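You operate a simulated robot arm through the tools that you are given. There is no shell and no other tool.

You run a simulated robot arm. Do the job below in one go: nothing can be reset, and whatever is moved stays where it is left.

## Task
Put things in order on the small table. At the end: the green soft brush stands where the water tube stood; the felt pad stands on top of the tray of discs; the water tube stands where the felt pad stood; the blue shim from the small table stands on top of the silver square steel insert (marked "BLOCK"); whatever was shut is shut again. Leave all else as you found it, and nothing knocked over.

The check looks at the end state, three seconds after you hand in, the way a careful person would. Anything else that was tipped, shoved, dropped, spilled or broken makes it a failure.

## Robot
A 7-joint arm with a two-finger parallel gripper, fixed in place. Base frame: the origin is on the floor under the middle of its stand, x ahead of it, y to its left, z up; the work surface is at about z = 800. Units: mm, degrees, N and s.
With the tool pointing down near the work surface it reaches from about 100 to 660 mm from the base axis. Its first joint turns from -66.0 to 66.0 degrees. Payload 1.57 kg.
The tool frame sits at the grasp point between the pads (the TCP): z along the fingers, y along the line on which they close. The tips reach 30 mm beyond it. The gripper opens to 80 mm. The fingers are 17 mm wide and 12 mm thick; the gripper's body (40 by 82 mm) begins 80 mm behind the TCP.
Orientation is that of the tool frame in the base frame, as [roll, pitch, yaw] about the fixed x, y, z axes, in that order (R = Rz(yaw) Ry(pitch) Rx(roll)). With the fingers straight down and closing along the base's y, the tool's x points along the base's -x, its y along +y and its z along -z.

## Interface
- The arm moves only by the tool step_arm. Its argument "steps" is a list of rows, each a list of 2 entries, a list of its own where there are three numbers: the shift along the tool's x, y, z in mm, then the turn, a rotation vector about the tool's x, y, z in degrees. In form: [[[dx, dy, dz], [wx, wy, wz]], ...]. A call has 1 to 20 rows; each row shifts and turns the commanded pose from where the row before left it, along the tool's axes as they then stand. "fingers" is the finger opening in mm, from 0 to 80, set as the call begins (left out, the last holds). Rows are played at 5 a second. More than 50 mm and 8.6 degrees between two rows, or a gripper value outside its range, and nothing of the call is played. Where a pose cannot be reached the arm comes as near as it can. A force on the tool above 40 N (or 10 N above the force at the start of the call, whichever is more), or a blocked arm, ends the call early, and 0.2 s more pass. Each finger travels about 72 mm/s and halts on what it meets, pressing with about 37 N; the grip force reading is that of the motor and also rises with nothing between the fingers. The clock runs only during rows and for 0.2 s after the last one: add rows that do not move to give the fingers time. It gives the time, the measured TCP pose, the force on the tool (base axes), the opening and the grip force at its end, in the units of the frame above (readings bear some noise), with the torque about the TCP (base axes, N m) and any sound that the robot's microphone picked up, and new pictures: "views" is both (left out), scene, wrist or none.
- Cameras (640 x 400 px; columns grow to the right, rows downward): "scene" is fixed at [45.6, 433.7, 1409.4]; the picture's right is [-0.81, -0.58, 0.00], its down [-0.40, 0.56, -0.72] and it looks along [0.42, -0.58, -0.69] (base axes); focal length 325 px, centre (320, 200). "wrist" rides on the gripper at [72, -7, -122] in the tool frame; the picture's right is [0.09, 1.00, 0.00], its down [-0.84, 0.08, -0.54] and it looks along [-0.54, 0.05, 0.84] (tool axes); focal length 238 px, centre (320, 200). There is no depth. A picture from a camera that has moved, and an enlarged one, comes with that camera's place and axes in the base frame and with its lens.
- zoom(camera, box): a new picture of the part [left, top, right, bottom] of that camera's present view, enlarged. It takes no simulated time.
- sign_off(): hands the job in; it is judged then, once.

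Places have to be worked out from the pictures, the camera data and where the tool is seen. Open the gripper and draw the arm clear of the work before you hand the job in, unless the task says otherwise.

The tools are called as a command line: name --argument value ..., lists and objects as JSON in quotes. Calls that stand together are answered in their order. step_arm: Moves the arm, as the interface text tells. Its arguments: {"type":"object","properties":{"steps":{"type":"array","items":{"type":"array"}},"fingers":{"type":"number"},"views":{"type":"string","enum":["both","scene","wrist","none"]}},"required":["steps"]} The other tools are called the same way: zoom (camera, box) takes an enlarged picture of a part of a camera's view; sign_off () hands the job in.

At the start:

```text
time_s: 0.0
position: [441.5, 169.3, 1058.4]
tcp_rot: [180.0, 0.0, 179.9]
wrist_force: [0.4, -0.2, -0.4]
ft_torque: [-0.01, 0.03, -0.01]
gripper_width: 80.0
grip_force: 0.1
```

scene: 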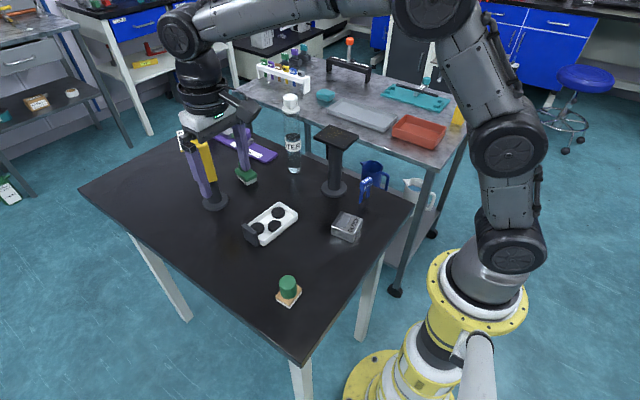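
wrist: 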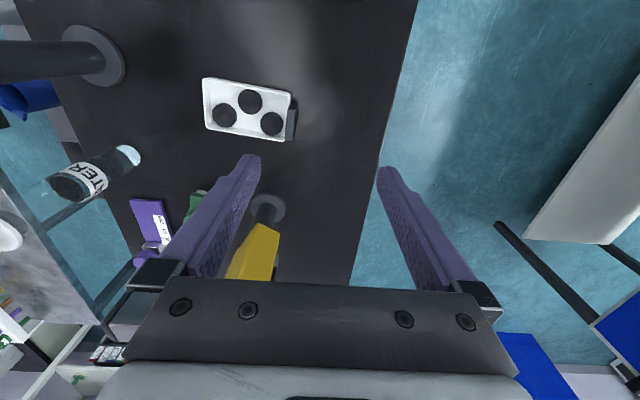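

I start by enlarging the scene picture to identify the items on the small (black) table.

zoom --camera "scene" --box '[160, 90, 320, 190]'

zoom --camera "scene" --box '[220, 120, 400, 232]'

zoom --camera "scene" --box '[220, 190, 380, 310]'

zoom --camera "wrist" --box '[100, 50, 340, 290]'

```text
4.00 times, centred on (240, 140) of scene
camera zoom: at [45.6, 433.7, 1409.4], right [-0.81, -0.58, 0.0], down [-0.4, 0.56, -0.72], along [0.42, -0.58, -0.69], focal length 1301 px, centre (640, 440)
```

zoom: 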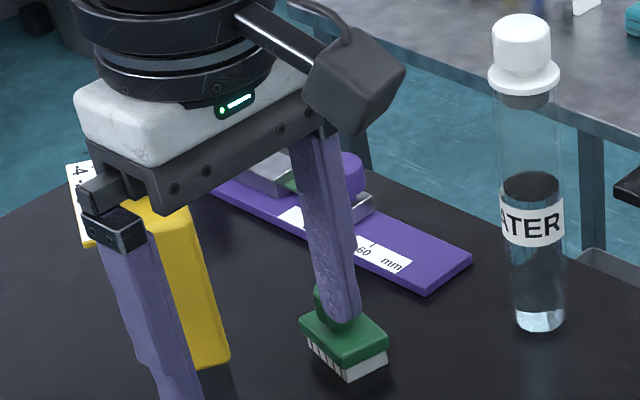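

```text
3.56 times, centred on (310, 176) of scene
camera zoom: at [45.6, 433.7, 1409.4], right [-0.81, -0.58, 0.0], down [-0.4, 0.56, -0.72], along [0.42, -0.58, -0.69], focal length 1156 px, centre (356, 285)
```

zoom: 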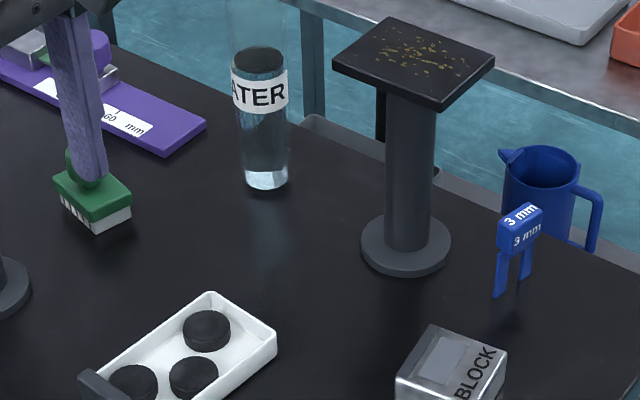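

```text
3.33 times, centred on (300, 250) of scene
camera zoom: at [45.6, 433.7, 1409.4], right [-0.81, -0.58, 0.0], down [-0.4, 0.56, -0.72], along [0.42, -0.58, -0.69], focal length 1084 px, centre (387, 33)
```

zoom: 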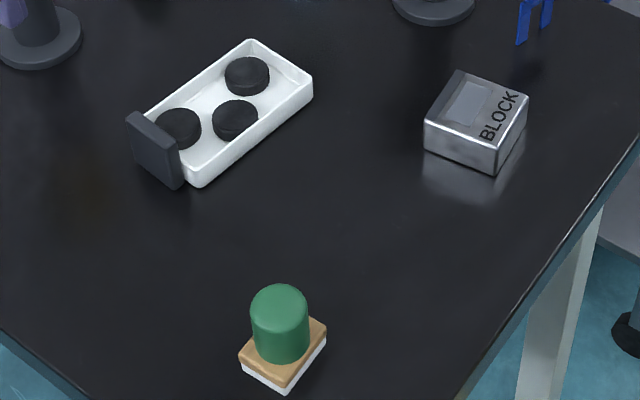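

```text
1.67 times, centred on (220, 170) of wrist
camera zoom: at [369.4, 164.1, 1178.8], right [-0.09, 1.0, 0.0], down [0.84, 0.08, 0.54], along [0.54, 0.05, -0.84], focal length 397 px, centre (487, 250)
```

zoom: 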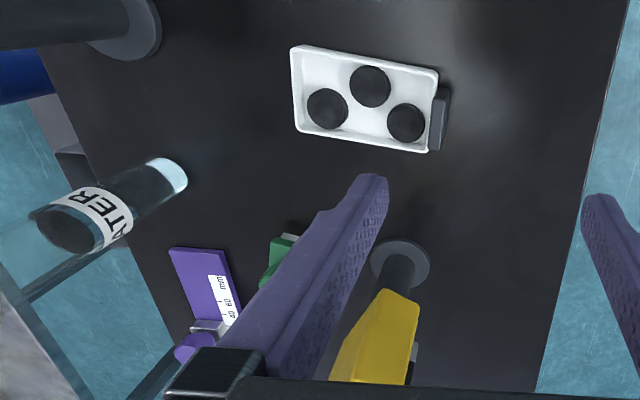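

The brush (green plate with white bristles), felt pad (green knob on wood and felt), tube, tray, block and shim are roughly located. I'll raise and retract the arm so nothing is hidden, and look again.

step_arm --steps '[[[5, -10, -25], [0, 0, 0]], [[15, -25, -25], [0, 0, 0]], [[25, -35, -25], [0, 0, 0]], [[25, -35, -15], [0, 0, 0]], [[25, -35, 0], [0, 0, 0]], [[15, -30, 0], [0, 0, 0]], [[0, 0, 0], [0, 0, 0]]]' --fingers 80

```text
time_s: 1.6
position: [331.0, -3.5, 1145.6]
tcp_rot: [-180.0, 0.0, 180.0]
wrist_force: [-0.2, 1.0, -0.2]
ft_torque: [0.0, -0.05, 0.01]
gripper_width: 80.2
grip_force: 0.0
camera wrist: at [259.3, -6.6, 1267.2], right [-0.09, 1.0, 0.0], down [0.84, 0.08, 0.54], along [0.54, 0.05, -0.84], focal length 238 px, centre (320, 200)
```

scene: 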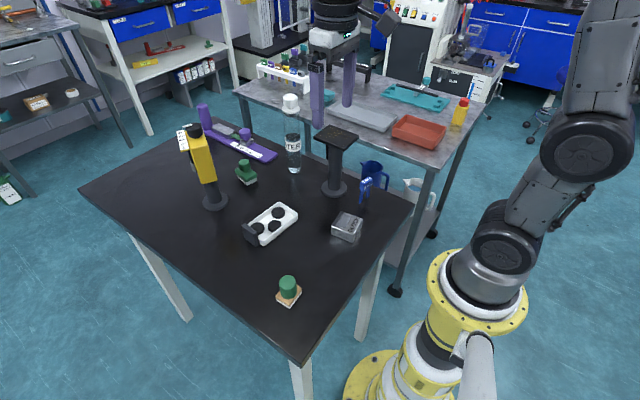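
wrist: 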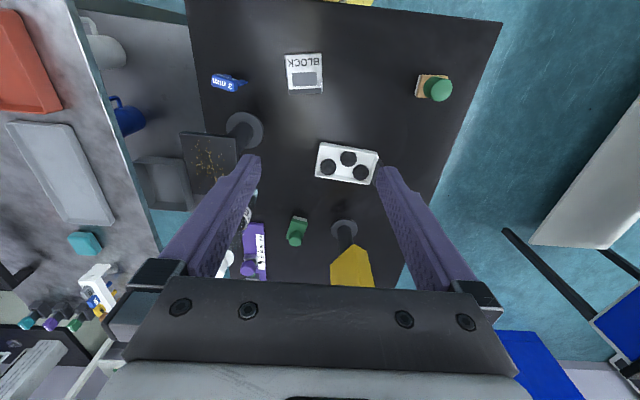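

Now everything on the table is in view. I'll enlarge each item.

zoom --camera "scene" --box '[165, 95, 325, 195]'

zoom --camera "scene" --box '[270, 85, 400, 215]'

zoom --camera "scene" --box '[230, 195, 310, 245]'

zoom --camera "scene" --box '[320, 165, 400, 245]'

zoom --camera "scene" --box '[250, 265, 330, 315]'

zoom --camera "wrist" --box '[180, 30, 400, 200]'

zoom --camera "wrist" --box '[210, 180, 390, 300]'

```text
4.00 times, centred on (245, 145) of scene
camera zoom: at [45.6, 433.7, 1409.4], right [-0.81, -0.58, 0.0], down [-0.4, 0.56, -0.72], along [0.42, -0.58, -0.69], focal length 1301 px, centre (620, 420)
```

zoom: 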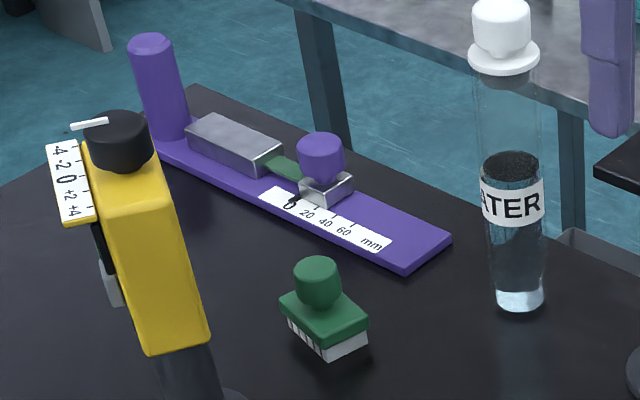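

```text
3.08 times, centred on (335, 150) of scene
camera zoom: at [45.6, 433.7, 1409.4], right [-0.81, -0.58, 0.0], down [-0.4, 0.56, -0.72], along [0.42, -0.58, -0.69], focal length 1001 px, centre (274, 354)
```

zoom: 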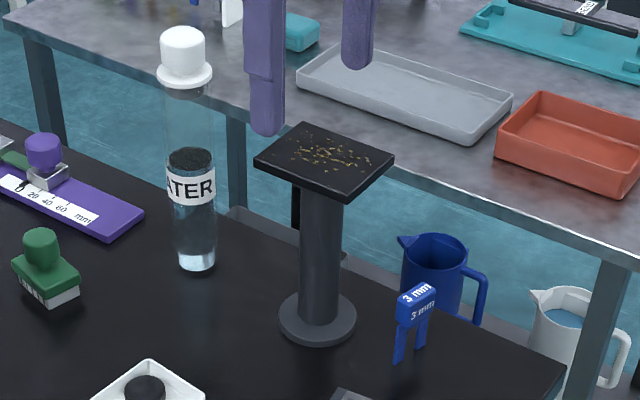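

```text
8.00 times, centred on (270, 220) of scene
camera zoom: at [45.6, 433.7, 1409.4], right [-0.81, -0.58, 0.0], down [-0.4, 0.56, -0.72], along [0.42, -0.58, -0.69], focal length 2602 px, centre (720, 40)
```

zoom: 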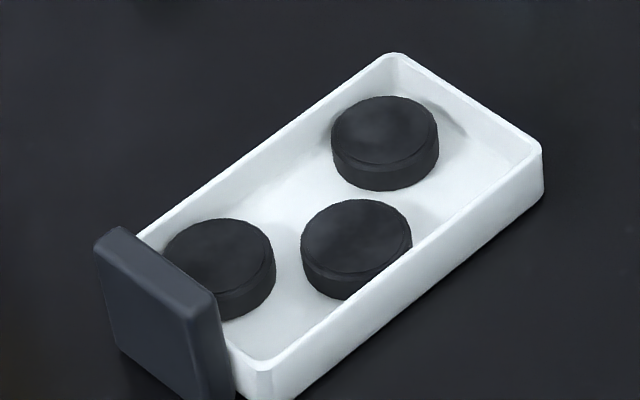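

```text
5.00 times, centred on (360, 205) of scene
camera zoom: at [45.6, 433.7, 1409.4], right [-0.81, -0.58, 0.0], down [-0.4, 0.56, -0.72], along [0.42, -0.58, -0.69], focal length 1626 px, centre (120, 175)
```

zoom: 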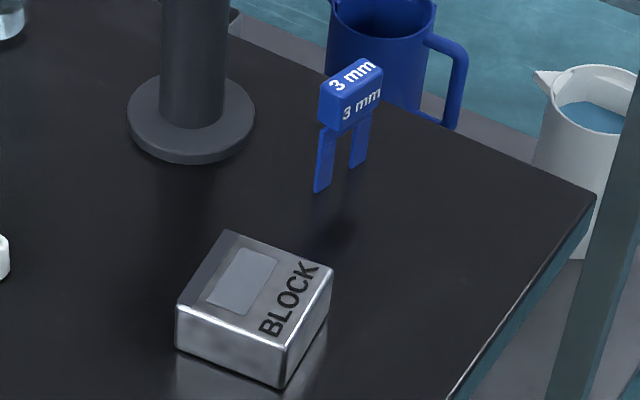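

```text
8.00 times, centred on (290, 290) of scene
camera zoom: at [45.6, 433.7, 1409.4], right [-0.81, -0.58, 0.0], down [-0.4, 0.56, -0.72], along [0.42, -0.58, -0.69], focal length 2602 px, centre (560, -520)
```

zoom: 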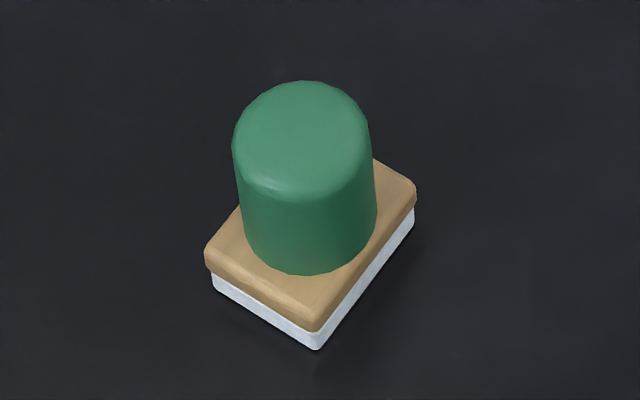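

```text
2.35 times, centred on (290, 115) of wrist
camera zoom: at [259.3, -6.6, 1267.2], right [-0.09, 1.0, 0.0], down [0.84, 0.08, 0.54], along [0.54, 0.05, -0.84], focal length 561 px, centre (391, 400)
```

zoom: 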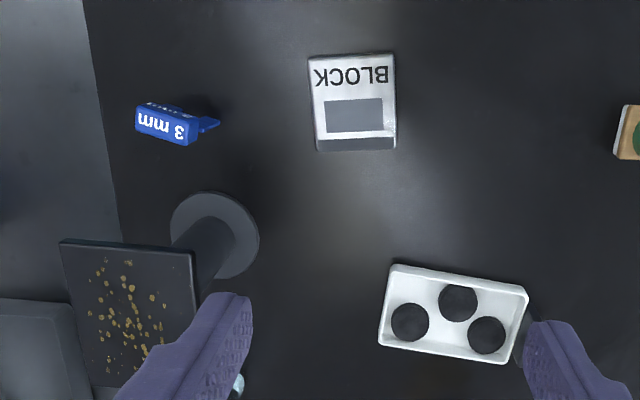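

```text
3.33 times, centred on (300, 240) of wrist
camera zoom: at [259.3, -6.6, 1267.2], right [-0.09, 1.0, 0.0], down [0.84, 0.08, 0.54], along [0.54, 0.05, -0.84], focal length 794 px, centre (387, 67)
```

zoom: 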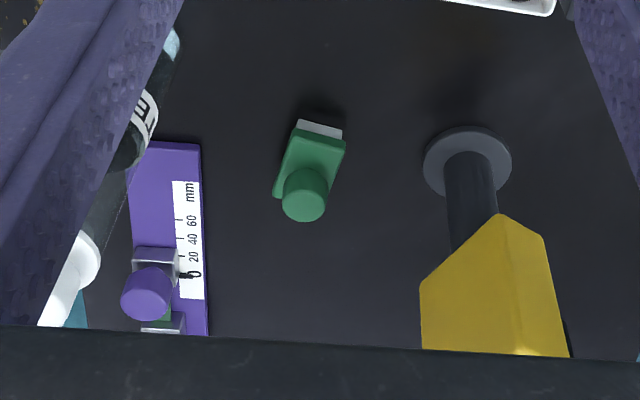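

I now have rough places: tube (551,-143), brush (635,-24), felt pad (297,190), tray centre (458,63), block (299,-33), shim (317,-147), plate stand (408,-139), yellow gauge (641,88). I'll move above the felt pad for a close look.

step_arm --steps '[[[10, 35, 20], [0, 0, 0]], [[10, 40, 30], [0, 0, 0]], [[10, 40, 30], [0, 0, 0]], [[4, 40, 30], [0, 0, 0]], [[0, 38.5, 30], [0, 0, 0]], [[0, 0, 30], [0, 0, 0]], [[0, 0, 15], [0, 0, 0]], [[0, 0, 0], [0, 0, 0]]]' --views "both"

```text
refused: row 2 steps farther than a row can; nothing moved
```

The rows were slightly too long; I'll use shorter ones for the same move to above the felt pad.

step_arm --steps '[[[10, 32, 20], [0, 0, 0]], [[10, 33, 25], [0, 0, 0]], [[10, 33, 25], [0, 0, 0]], [[4, 33, 25], [0, 0, 0]], [[0, 33, 25], [0, 0, 0]], [[0, 29.5, 25], [0, 0, 0]], [[0, 0, 25], [0, 0, 0]], [[0, 0, 15], [0, 0, 0]], [[0, 0, 0], [0, 0, 0]]]' --views "both"

```text
time_s: 3.6
position: [296.0, 191.6, 962.2]
tcp_rot: [-179.9, 0.0, 180.0]
wrist_force: [0.1, -0.4, -0.1]
ft_torque: [-0.01, 0.02, -0.02]
gripper_width: 79.9
grip_force: 0.0
camera wrist: at [224.3, 187.0, 1083.4], right [-0.09, 1.0, 0.0], down [0.84, 0.08, 0.54], along [0.54, 0.05, -0.84], focal length 238 px, centre (320, 200)
```

scene: 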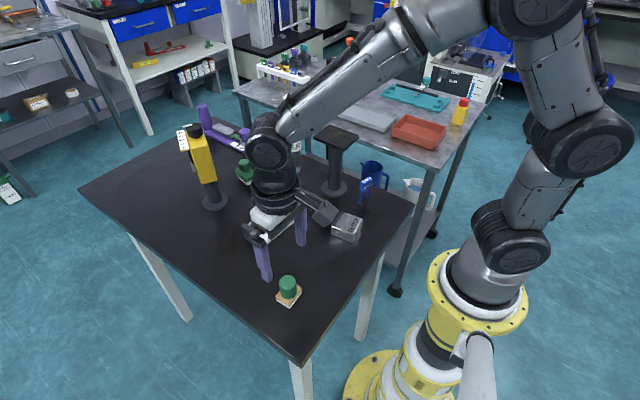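
wrist: 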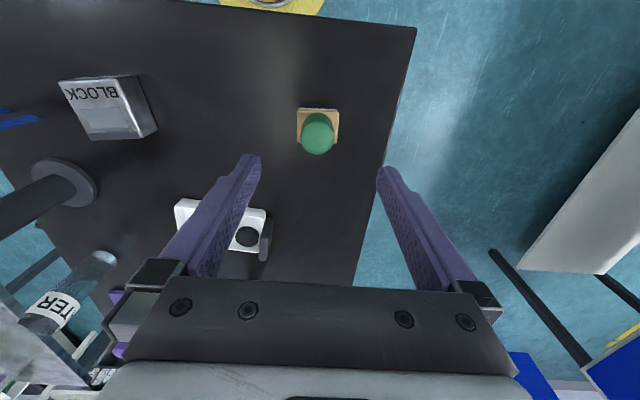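

The felt pad is in view below the fingers. I'll enlarge it to measure its position and yaw.

zoom --camera "wrist" --box '[270, 90, 370, 170]'

zoom --camera "scene" --box '[230, 190, 330, 310]'

```text
5.00 times, centred on (320, 130) of wrist
camera zoom: at [224.3, 187.0, 1083.4], right [-0.09, 1.0, 0.0], down [0.84, 0.08, 0.54], along [0.54, 0.05, -0.84], focal length 1192 px, centre (320, 550)
```

zoom: 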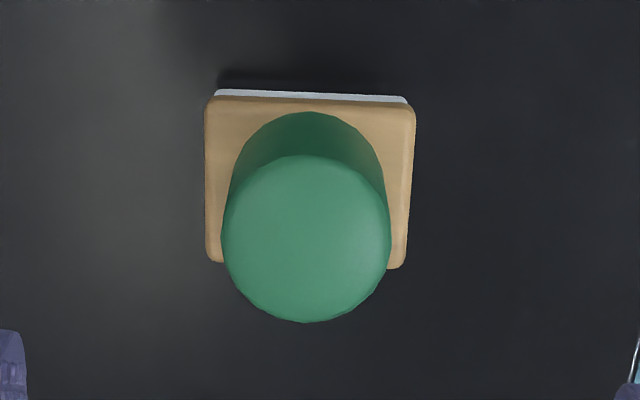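

```text
3.33 times, centred on (280, 250) of scene
camera zoom: at [45.6, 433.7, 1409.4], right [-0.81, -0.58, 0.0], down [-0.4, 0.56, -0.72], along [0.42, -0.58, -0.69], focal length 1084 px, centre (453, 33)
```

zoom: 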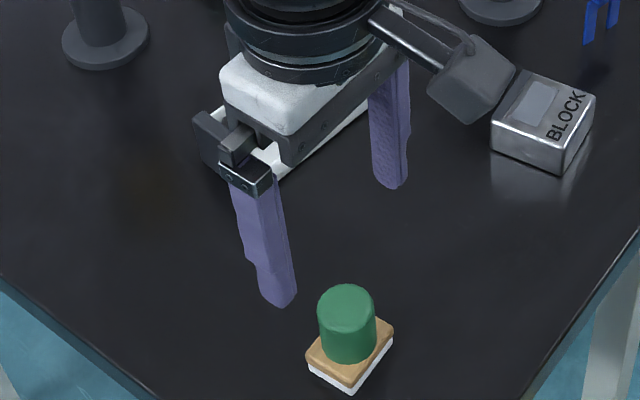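

Felt pad measured: centre about (300,191), knob Ø32 up to z≈858, yaw ≈3°. Next I survey the tray closely before picking anything up.

step_arm --steps '[[[-32, -26, 0], [0, 0, 0]], [[-32, -26, 0], [0, 0, 0]], [[-32, -26, 0], [0, 0, 0]], [[-32, -26, 0], [0, 0, 0]], [[-22, -24, 0], [0, 0, 0]], [[0, 0, 0], [0, 0, 0]]]' --views "both"

zoom --camera "wrist" --box '[240, 60, 400, 160]'

zoom --camera "wrist" --box '[130, 130, 400, 300]'

```text
time_s: 5.0
position: [445.8, 65.2, 962.8]
tcp_rot: [179.9, 0.0, 179.9]
wrist_force: [0.2, 0.0, 0.7]
ft_torque: [0.02, 0.02, -0.01]
gripper_width: 79.7
grip_force: 0.1
camera wrist: at [374.3, 59.5, 1083.7], right [-0.09, 1.0, 0.0], down [0.84, 0.08, 0.54], along [0.54, 0.05, -0.84], focal length 238 px, centre (320, 200)
```

scene: 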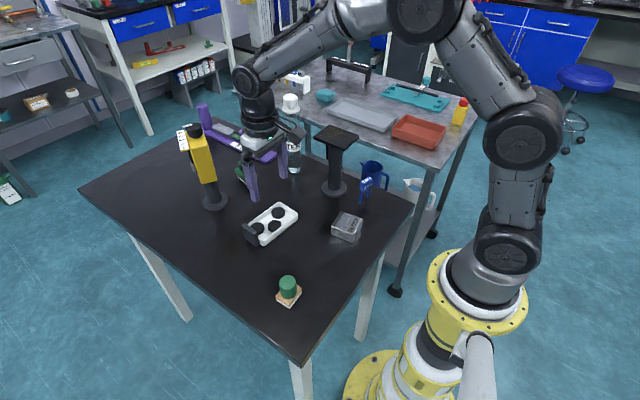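
wrist: 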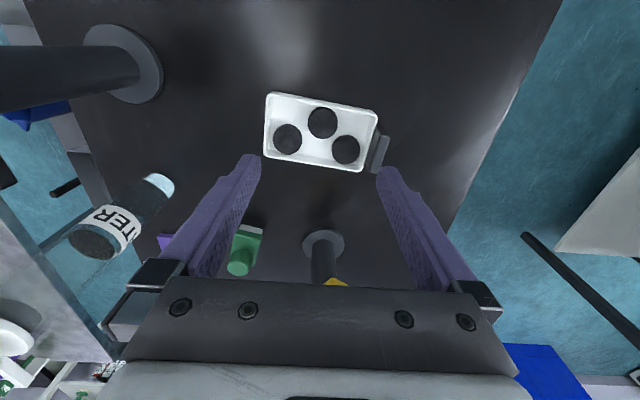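

```text
4.00 times, centred on (320, 110) of wrist
camera zoom: at [374.3, 59.5, 1083.7], right [-0.09, 1.0, 0.0], down [0.84, 0.08, 0.54], along [0.54, 0.05, -0.84], focal length 953 px, centre (320, 560)
```

zoom: 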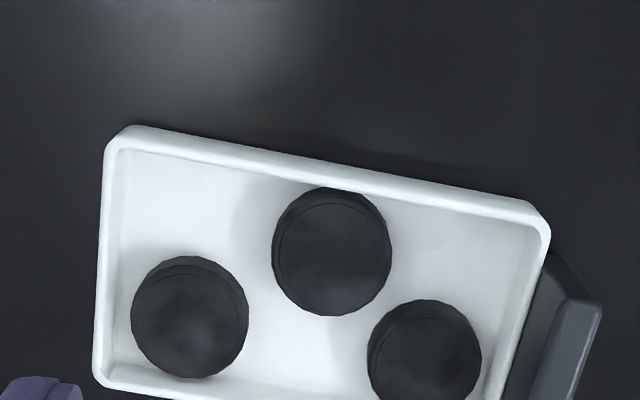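

```text
2.35 times, centred on (265, 215) of wrist
camera zoom: at [374.3, 59.5, 1083.7], right [-0.09, 1.0, 0.0], down [0.84, 0.08, 0.54], along [0.54, 0.05, -0.84], focal length 561 px, centre (449, 165)
```

zoom: 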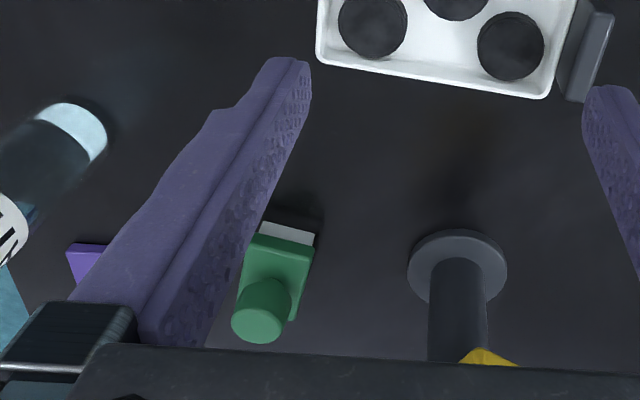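

Tray: centre ≈(459,64), long axis ≈5° off y, disc tops ≈812, rim ≈818. I'll place the pad over two discs at ≈(459.6,80). Now I look closely at the brush and the tube.

step_arm --steps '[[[-36, -24, 0], [0, 0, 0]], [[-36, -24, 0], [0, 0, 0]], [[-36, -24, 0], [0, 0, 0]], [[-32, -20, 0], [0, 0, 0]], [[0, 0, 0], [0, 0, 0]]]' --views "both"

zoom --camera "wrist" --box '[260, 90, 400, 190]'

zoom --camera "wrist" --box '[100, 60, 260, 260]'

```text
time_s: 6.2
position: [586.8, -28.7, 961.7]
tcp_rot: [-180.0, 0.0, -179.9]
wrist_force: [0.2, -0.2, 0.7]
ft_torque: [-0.03, -0.03, 0.02]
gripper_width: 80.1
grip_force: 0.0
camera wrist: at [515.3, -34.3, 1082.1], right [-0.09, 1.0, 0.0], down [0.84, 0.08, 0.54], along [0.54, 0.05, -0.84], focal length 238 px, centre (320, 200)
```

scene: 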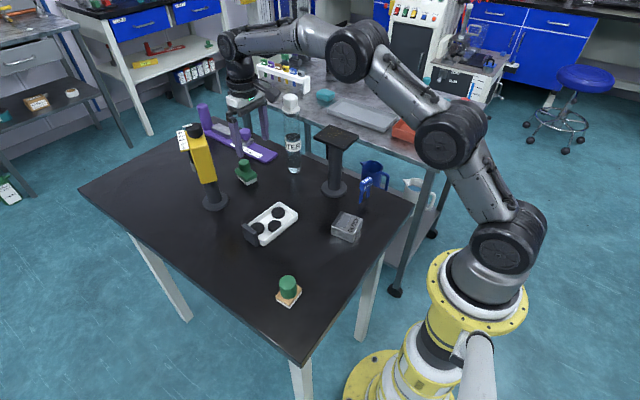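
wrist: 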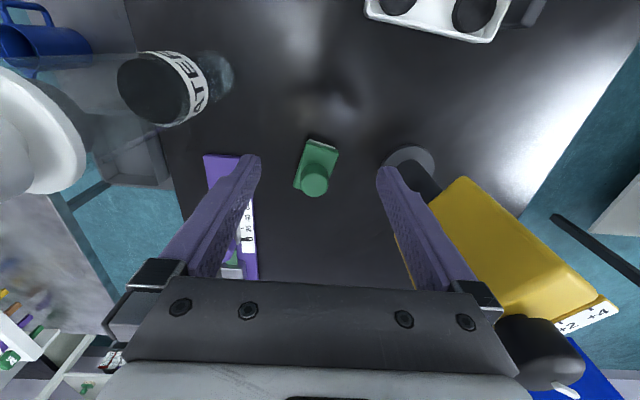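

```text
4.00 times, centred on (330, 140) of wrist
camera zoom: at [515.3, -34.3, 1082.1], right [-0.09, 1.0, 0.0], down [0.84, 0.08, 0.54], along [0.54, 0.05, -0.84], focal length 953 px, centre (280, 440)
```

zoom: 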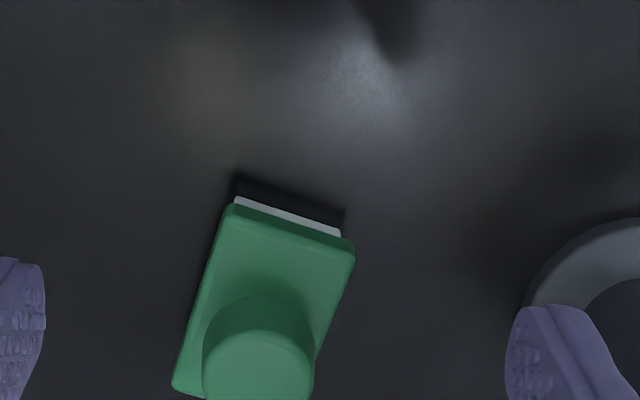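

```text
2.00 times, centred on (180, 160) of wrist
camera zoom: at [515.3, -34.3, 1082.1], right [-0.09, 1.0, 0.0], down [0.84, 0.08, 0.54], along [0.54, 0.05, -0.84], focal length 477 px, centre (600, 280)
```

zoom: 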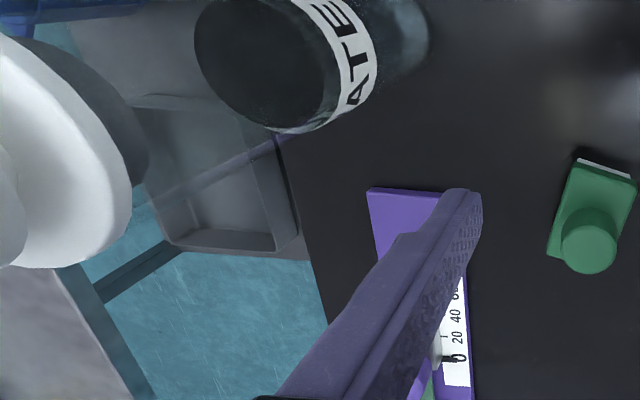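

Brush: centre ≈(641,-29), plate 61×37 with long axis ≈-13.5° from x, knob Ø≈30 up to z≈853. Tube ≈(553,-139), about 233 tall with a cap. Now I go over the shim to inspect it, staying well above the stand with specks.

step_arm --steps '[[[20, 0, -35], [0, 0, 0]], [[30, -10, -35], [0, 0, 0]], [[36, -12, -30], [0, 0, 0]], [[36, -12, 0], [0, 0, 0]], [[36, -12, 0], [0, 0, 0]], [[36, -12, 0], [0, 0, 0]], [[36, -12, 0], [0, 0, 0]], [[36, -12, 0], [0, 0, 0]], [[25, -12, 0], [0, 0, 0]], [[0, -12, 20], [0, 0, 0]], [[0, 0, 20], [0, 0, 0]], [[0, 0, 0], [0, 0, 0]]]' --views "both"

zoom --camera "wrist" --box '[240, 60, 400, 180]'

```text
time_s: 8.8
position: [297.3, -133.3, 1021.5]
tcp_rot: [-180.0, 0.0, -180.0]
wrist_force: [-0.9, -0.3, 0.8]
ft_torque: [-0.02, -0.02, -0.04]
gripper_width: 79.8
grip_force: 0.0
camera wrist: at [223.9, -138.6, 1143.4], right [-0.09, 1.0, 0.0], down [0.84, 0.08, 0.54], along [0.54, 0.05, -0.84], focal length 238 px, centre (320, 200)
```

scene: 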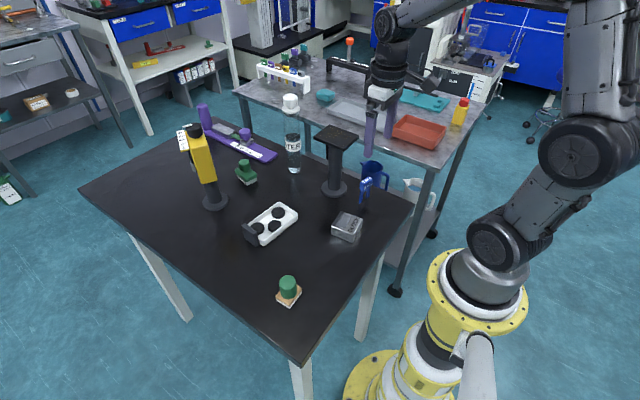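
wrist: 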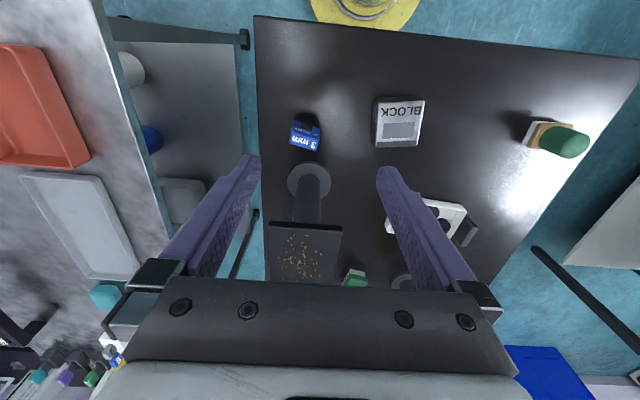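

```text
3.33 times, centred on (320, 120) of wrist
camera zoom: at [223.9, -138.6, 1143.4], right [-0.09, 1.0, 0.0], down [0.84, 0.08, 0.54], along [0.54, 0.05, -0.84], focal length 794 px, centre (320, 467)
```

zoom: 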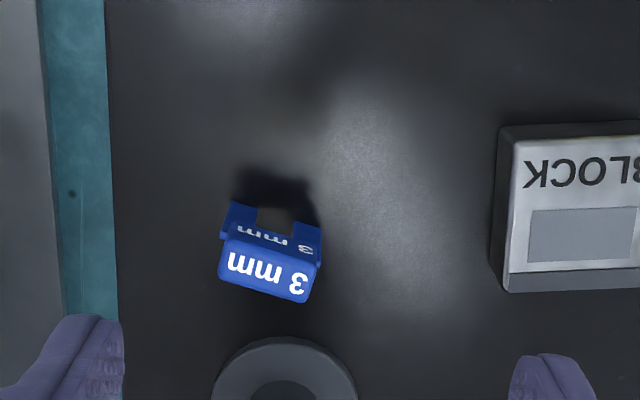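

Shim: head 33×14.5 mm, centre ≈(318.5,-148.2), long side ≈-9.6° from y, standing on two thin legs. Let me also enlarge the block from here.

zoom --camera "wrist" --box '[360, 80, 440, 160]'

zoom --camera "wrist" --box '[280, 100, 340, 160]'

zoom --camera "scene" --box '[340, 165, 390, 215]'

zoom --camera "scene" --box '[275, 85, 315, 180]'

zoom --camera "scene" --box '[225, 150, 275, 190]'

```text
5.00 times, centred on (400, 120) of wrist
camera zoom: at [223.9, -138.6, 1143.4], right [-0.09, 1.0, 0.0], down [0.84, 0.08, 0.54], along [0.54, 0.05, -0.84], focal length 1192 px, centre (-80, 600)
```

zoom: 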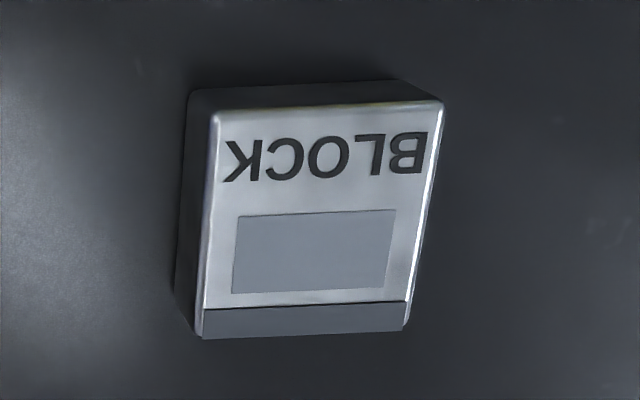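

```text
6.67 times, centred on (310, 130) of wrist
camera zoom: at [223.9, -138.6, 1143.4], right [-0.09, 1.0, 0.0], down [0.84, 0.08, 0.54], along [0.54, 0.05, -0.84], focal length 1589 px, centre (387, 667)
```

zoom: 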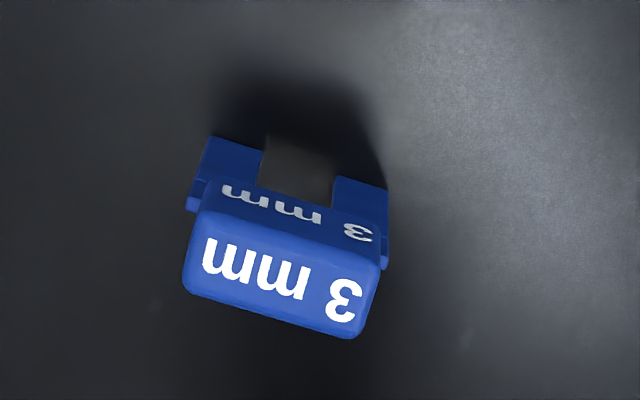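

```text
8.00 times, centred on (365, 190) of scene
camera zoom: at [45.6, 433.7, 1409.4], right [-0.81, -0.58, 0.0], down [-0.4, 0.56, -0.72], along [0.42, -0.58, -0.69], focal length 2602 px, centre (-40, 280)
```

zoom: 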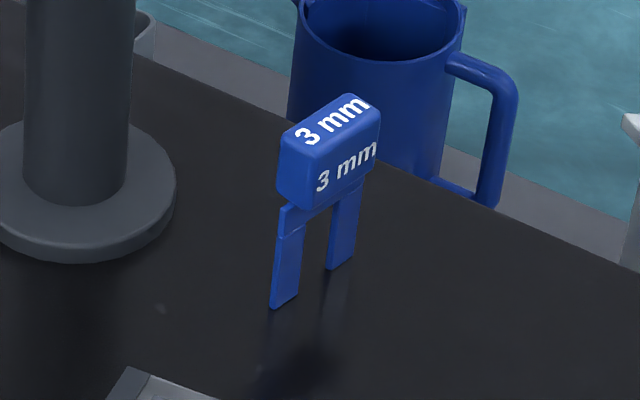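

```text
4.21 times, centred on (295, 132) of scene
camera zoom: at [45.6, 433.7, 1409.4], right [-0.81, -0.58, 0.0], down [-0.4, 0.56, -0.72], along [0.42, -0.58, -0.69], focal length 1369 px, centre (425, 484)
```

zoom: 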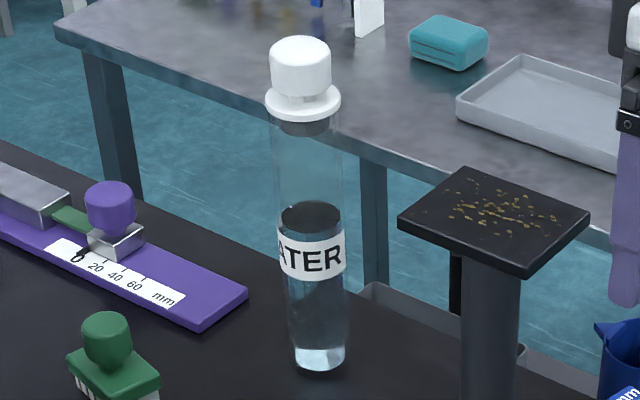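

```text
10.00 times, centred on (250, 170) of scene
camera zoom: at [45.6, 433.7, 1409.4], right [-0.81, -0.58, 0.0], down [-0.4, 0.56, -0.72], along [0.42, -0.58, -0.69], focal length 3252 px, centre (1020, 500)
```

zoom: 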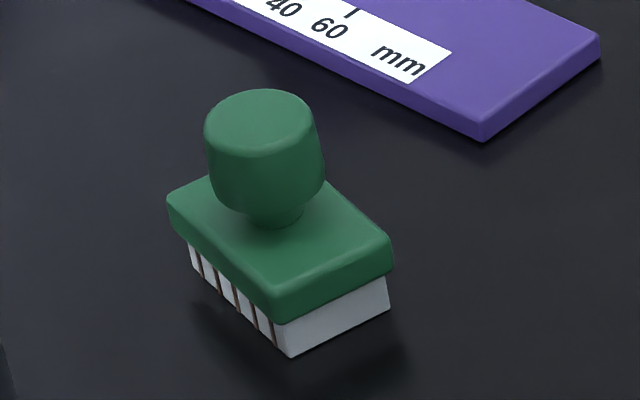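

Block: top ≈z 830, square ≈55 mm, centre ≈(300.5,-29), yaw ≈+8°; all survey data are in hand. Step 1: go back over the felt pad and line up with its knob.

step_arm --steps '[[[0, 40, 0], [0, 0, 0]], [[0, 45, 0], [0, 0, 0]], [[0, 45, 0], [0, 0, 0]], [[0, 45, 0], [0, 0, 0]], [[0, 45, 0], [0, 0, 0]], [[0, 45, 0], [0, 0, 0]], [[-2.2, 40, 20], [0, 0, 0]], [[0, 19.5, 40], [0, 0, 0]], [[0, 0, 40], [0, 0, 0]], [[0, 0, 0], [0, 0, 0]]]' --fingers 70 --views "both"

zoom --camera "wrist" --box '[240, 90, 400, 210]'

```text
time_s: 11.0
position: [296.3, 191.1, 923.6]
tcp_rot: [179.9, 0.1, 180.0]
wrist_force: [0.6, 0.3, -0.1]
ft_torque: [0.02, -0.01, -0.02]
gripper_width: 69.9
grip_force: 0.0
camera wrist: at [225.7, 186.7, 1044.9], right [-0.09, 1.0, 0.0], down [0.84, 0.08, 0.54], along [0.54, 0.05, -0.84], focal length 238 px, centre (320, 200)
```

scene: 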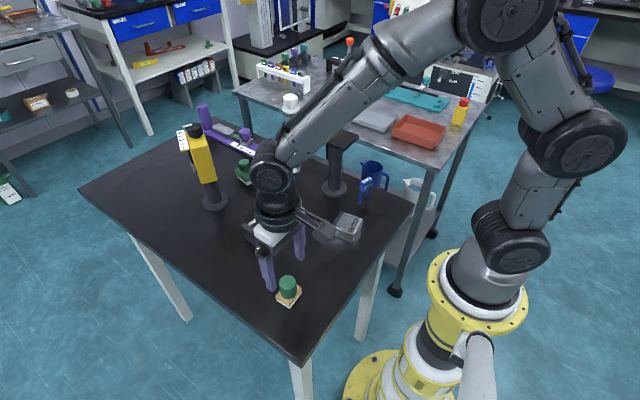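
wrist: 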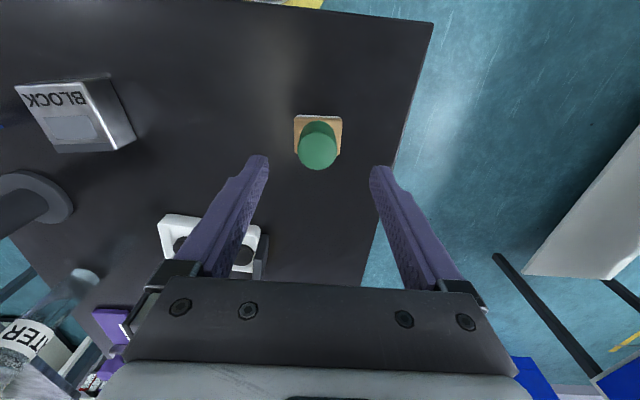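

```text
3.33 times, centred on (320, 150) of wrist
camera zoom: at [225.7, 186.7, 1044.9], right [-0.09, 1.0, 0.0], down [0.84, 0.08, 0.54], along [0.54, 0.05, -0.84], focal length 794 px, centre (320, 367)
```

zoom: 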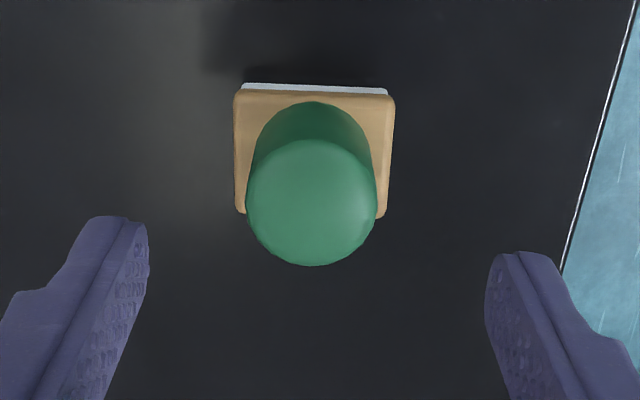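

The knob is centred between the fingers at ≈(298.5,191.3). I descend so the tips end just above the wooden base.

step_arm --steps '[[[0, 0, 25], [0, 0, 0]], [[0, 0, 25], [0, 0, 0]], [[0, 0, 15], [0, 0, 0]], [[0, 0, 5.4], [0, 0, 0]], [[0, 0, 0], [0, 0, 0]]]' --views "both"

zoom --camera "scene" --box '[240, 210, 340, 310]'

zoom --camera "wrist" --box '[240, 120, 400, 240]'

```text
time_s: 12.2
position: [298.0, 193.3, 852.0]
tcp_rot: [-180.0, 0.0, -180.0]
wrist_force: [-0.9, 0.4, 1.4]
ft_torque: [-0.01, 0.02, 0.0]
gripper_width: 70.2
grip_force: 0.1
camera wrist: at [226.8, 186.9, 973.3], right [-0.09, 1.0, 0.0], down [0.84, 0.08, 0.54], along [0.54, 0.05, -0.84], focal length 238 px, centre (320, 200)
```

scene: 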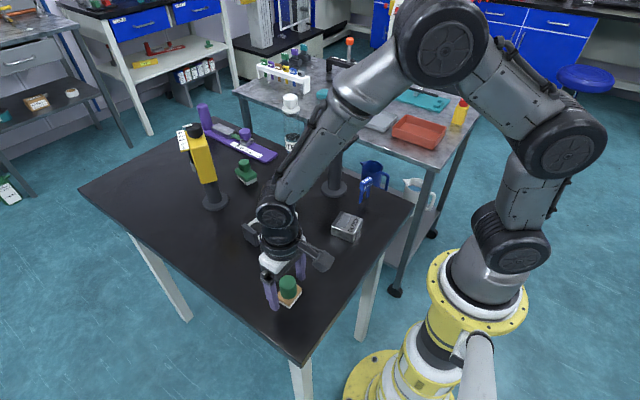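
wrist: 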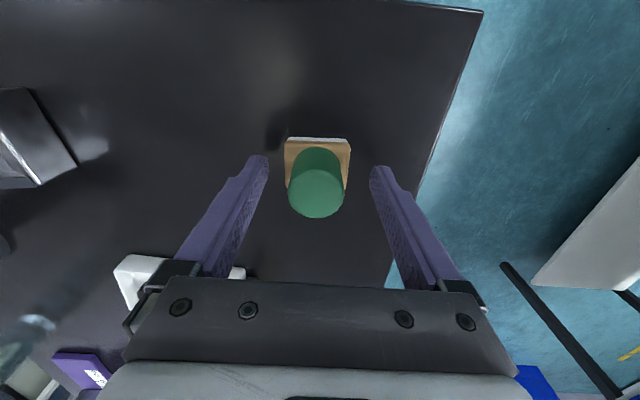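

```text
4.00 times, centred on (290, 260) of scene
camera zoom: at [45.6, 433.7, 1409.4], right [-0.81, -0.58, 0.0], down [-0.4, 0.56, -0.72], along [0.42, -0.58, -0.69], focal length 1301 px, centre (440, -40)
```

zoom: 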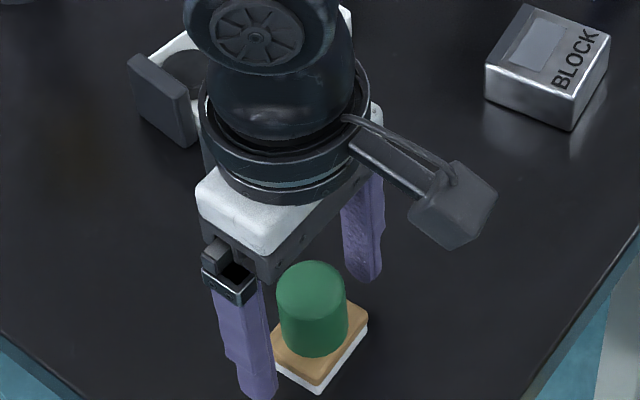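

```text
3.33 times, centred on (320, 180) of wrist
camera zoom: at [226.8, 186.9, 973.3], right [-0.09, 1.0, 0.0], down [0.84, 0.08, 0.54], along [0.54, 0.05, -0.84], focal length 794 px, centre (320, 267)
```

zoom: 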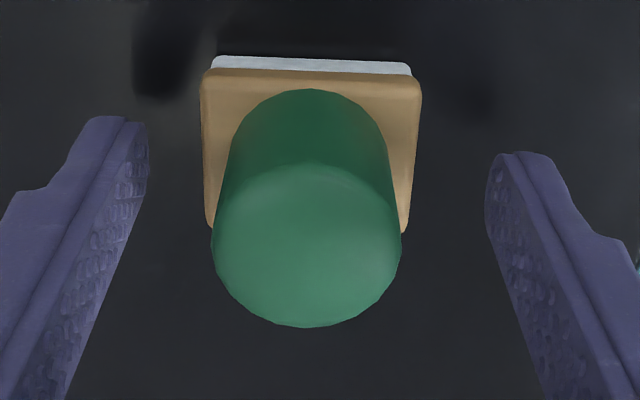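

Fingers straddle the knob with no contact. I raise 2 mm for tip clearance over the wood base and close on the knob.

step_arm --steps '[[[0, 0, -2], [0, 0, 0]], [[0, 0, 0], [0, 0, 0]], [[0, 0, 0], [0, 0, 0]], [[0, 0, 0], [0, 0, 0]], [[0, 0, 0], [0, 0, 0]]]' --fingers 20 --views "wrist"

```text
time_s: 13.4
position: [298.6, 191.8, 853.8]
tcp_rot: [-180.0, 0.0, -180.0]
wrist_force: [0.4, 0.3, -0.5]
ft_torque: [0.01, 0.03, 0.0]
gripper_width: 32.0
grip_force: 37.2
camera wrist: at [226.8, 186.6, 975.4], right [-0.09, 1.0, 0.0], down [0.84, 0.08, 0.54], along [0.54, 0.05, -0.84], focal length 238 px, centre (320, 200)
```

wrist: 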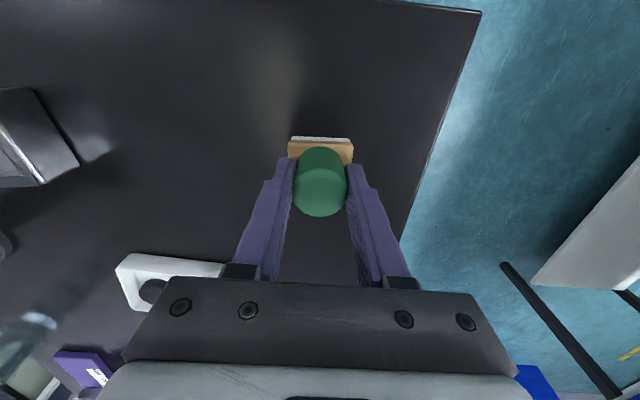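

Gripped (32 mm, 37 N). I lift the pad and carry it over the tray, turning 8° to line up with the tray.

step_arm --steps '[[[0, 0, -10], [0, 0, 0]], [[0, 0, -20], [0, 0, 0]], [[0, 0, -25], [0, 0, 0]], [[0, 0, -21], [0, 0, 0]], [[-32, -22.2, 0], [0, 0, 0]], [[-32, -22.2, 0], [0, 0, 0]], [[-32, -22.2, 0], [0, 0, 0]], [[-32, -22.2, 0], [0, 0, 0]], [[-32.3, -22.3, 0], [0, 0, 0]], [[0, 0, 0], [0, 0, 8]], [[0, 0, 0], [0, 0, 0]], [[0, 0, 0], [0, 0, 0]]]' --views "both"

zoom --camera "scene" --box '[210, 150, 330, 260]'

zoom --camera "wrist" --box '[220, 80, 420, 240]'

```text
time_s: 16.0
position: [458.5, 81.1, 930.7]
tcp_rot: [180.0, 0.0, 172.0]
wrist_force: [0.2, -0.4, -0.2]
ft_torque: [-0.01, 0.02, -0.01]
gripper_width: 32.1
grip_force: 37.2
camera wrist: at [386.9, 85.5, 1052.2], right [0.05, 1.0, 0.0], down [0.84, -0.04, 0.54], along [0.54, -0.03, -0.84], focal length 238 px, centre (320, 200)
```

scene: 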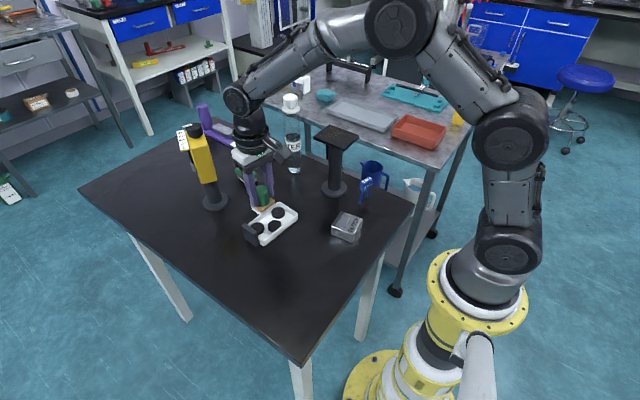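
wrist: 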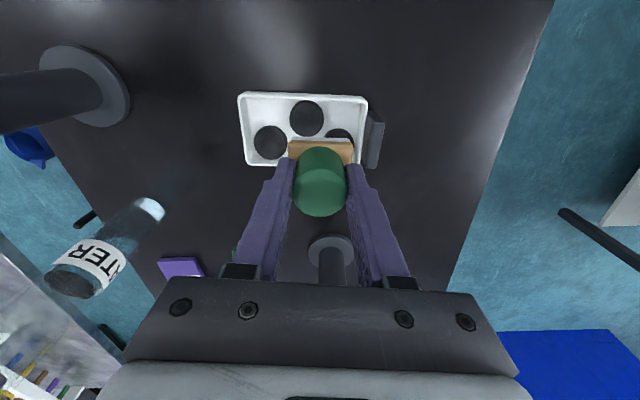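

```text
3.64 times, centred on (270, 205) of scene
camera zoom: at [45.6, 433.7, 1409.4], right [-0.81, -0.58, 0.0], down [-0.4, 0.56, -0.72], along [0.42, -0.58, -0.69], focal length 1183 px, centre (502, 182)
```

zoom: 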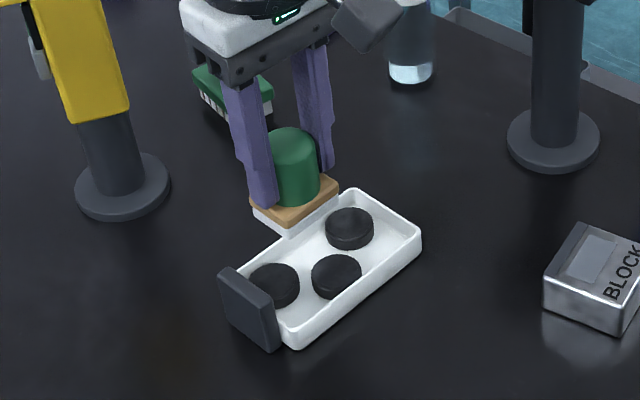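

```text
2.50 times, centred on (320, 160) of wrist
camera zoom: at [386.9, 85.5, 1052.2], right [0.05, 1.0, 0.0], down [0.84, -0.04, 0.54], along [0.54, -0.03, -0.84], focal length 596 px, centre (320, 300)
```

zoom: 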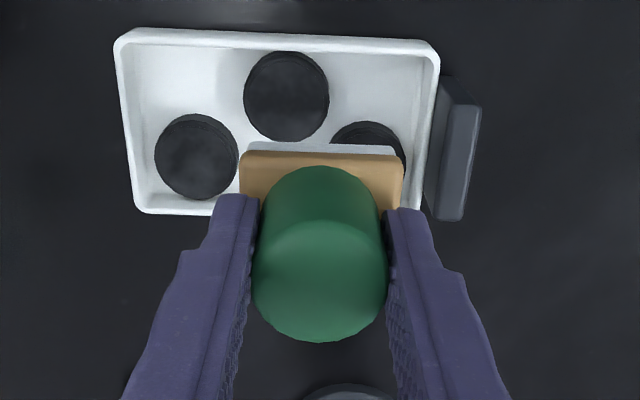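

The pad is parallel with the tray and over the two discs as planned. I lower to just above the rim first.

step_arm --steps '[[[0, 0, 20], [0, 0, 0]], [[0, 0, 15], [0, 0, 0]], [[0, 0, 10], [0, 0, 0]], [[0, 0, 6], [0, 0, 0]], [[0, 0, 3], [0, 0, 0]], [[0, 0, 0], [0, 0, 0]]]' --views "both"

zoom --camera "scene" --box '[230, 160, 320, 250]'

zoom --camera "wrist" --box '[220, 80, 420, 240]'

```text
time_s: 17.4
position: [459.1, 81.0, 875.1]
tcp_rot: [-179.9, 0.0, 172.0]
wrist_force: [0.3, 0.1, -1.3]
ft_torque: [0.02, 0.02, 0.01]
gripper_width: 32.0
grip_force: 37.1
camera wrist: at [386.9, 84.9, 996.6], right [0.05, 1.0, 0.0], down [0.84, -0.04, 0.54], along [0.54, -0.03, -0.84], focal length 238 px, centre (320, 200)
```

scene: 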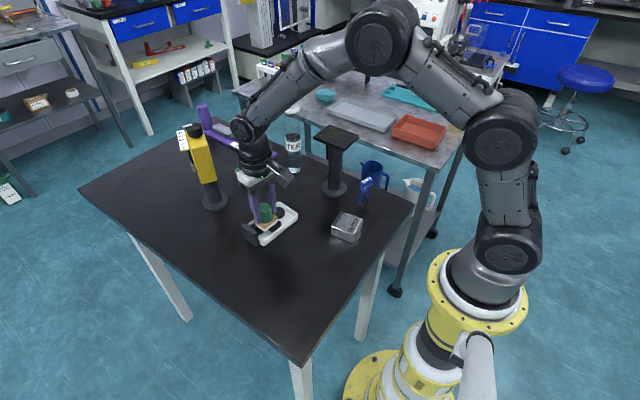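
wrist: 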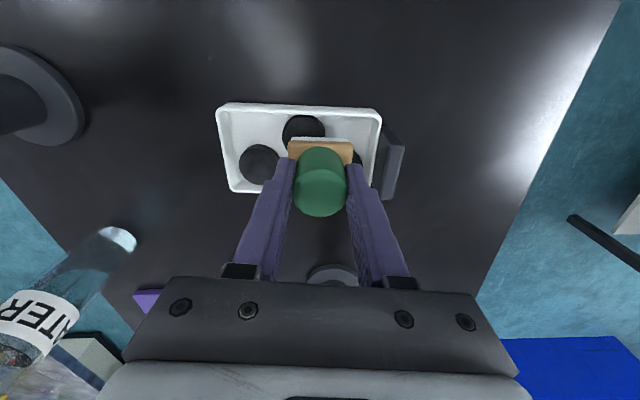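

```text
4.44 times, centred on (275, 205) of scene
camera zoom: at [45.6, 433.7, 1409.4], right [-0.81, -0.58, 0.0], down [-0.4, 0.56, -0.72], along [0.42, -0.58, -0.69], focal length 1445 px, centre (520, 178)
```

zoom: 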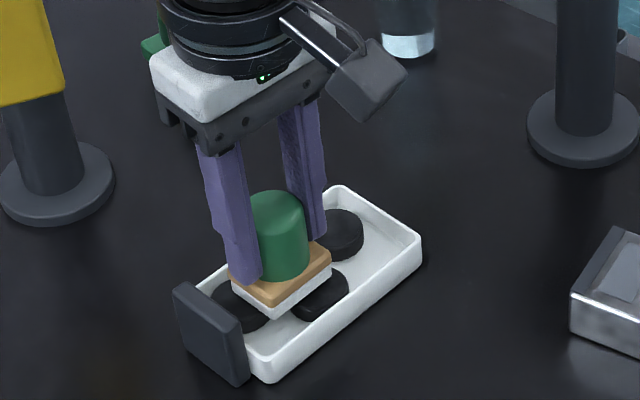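

```text
2.50 times, centred on (320, 160) of wrist
camera zoom: at [386.9, 84.9, 996.6], right [0.05, 1.0, 0.0], down [0.84, -0.04, 0.54], along [0.54, -0.03, -0.84], focal length 596 px, centre (320, 300)
```

zoom: 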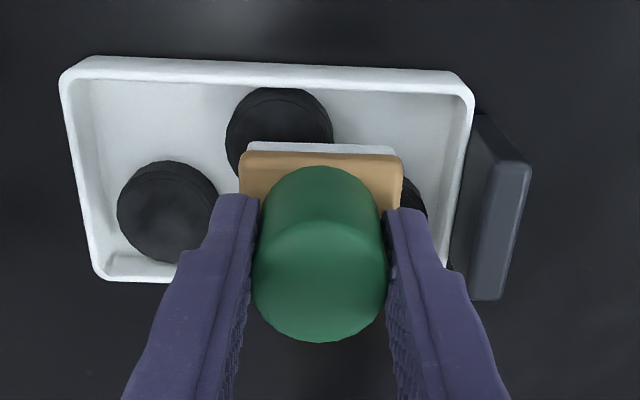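

The pad sits inside the tray outline and above the discs. I lower in small steps watching the force.

step_arm --steps '[[[0, 0, 1.5], [0, 0, 0]], [[0, 0, 1.5], [0, 0, 0]], [[0, 0, 1.5], [0, 0, 0]], [[0, 0, 1.5], [0, 0, 0]], [[0, 0, 0], [0, 0, 0]]]' --views "none"

step_arm --steps '[[[0, 0, 1], [0, 0, 0]], [[0, 0, 1], [0, 0, 0]], [[0, 0, 0], [0, 0, 0]]]' --views "none"

```text
time_s: 18.6
position: [458.8, 81.1, 871.2]
tcp_rot: [-180.0, 0.1, 172.0]
wrist_force: [-3.3, -0.3, 11.7]
ft_torque: [-0.06, 0.27, -0.02]
gripper_width: 32.2
grip_force: 36.7
```

```text
time_s: 19.4
position: [460.2, 80.7, 870.1]
tcp_rot: [179.9, 0.2, 172.0]
wrist_force: [-9.7, 0.3, 31.3]
ft_torque: [0.02, 0.45, -0.08]
gripper_width: 32.2
grip_force: 37.8
```

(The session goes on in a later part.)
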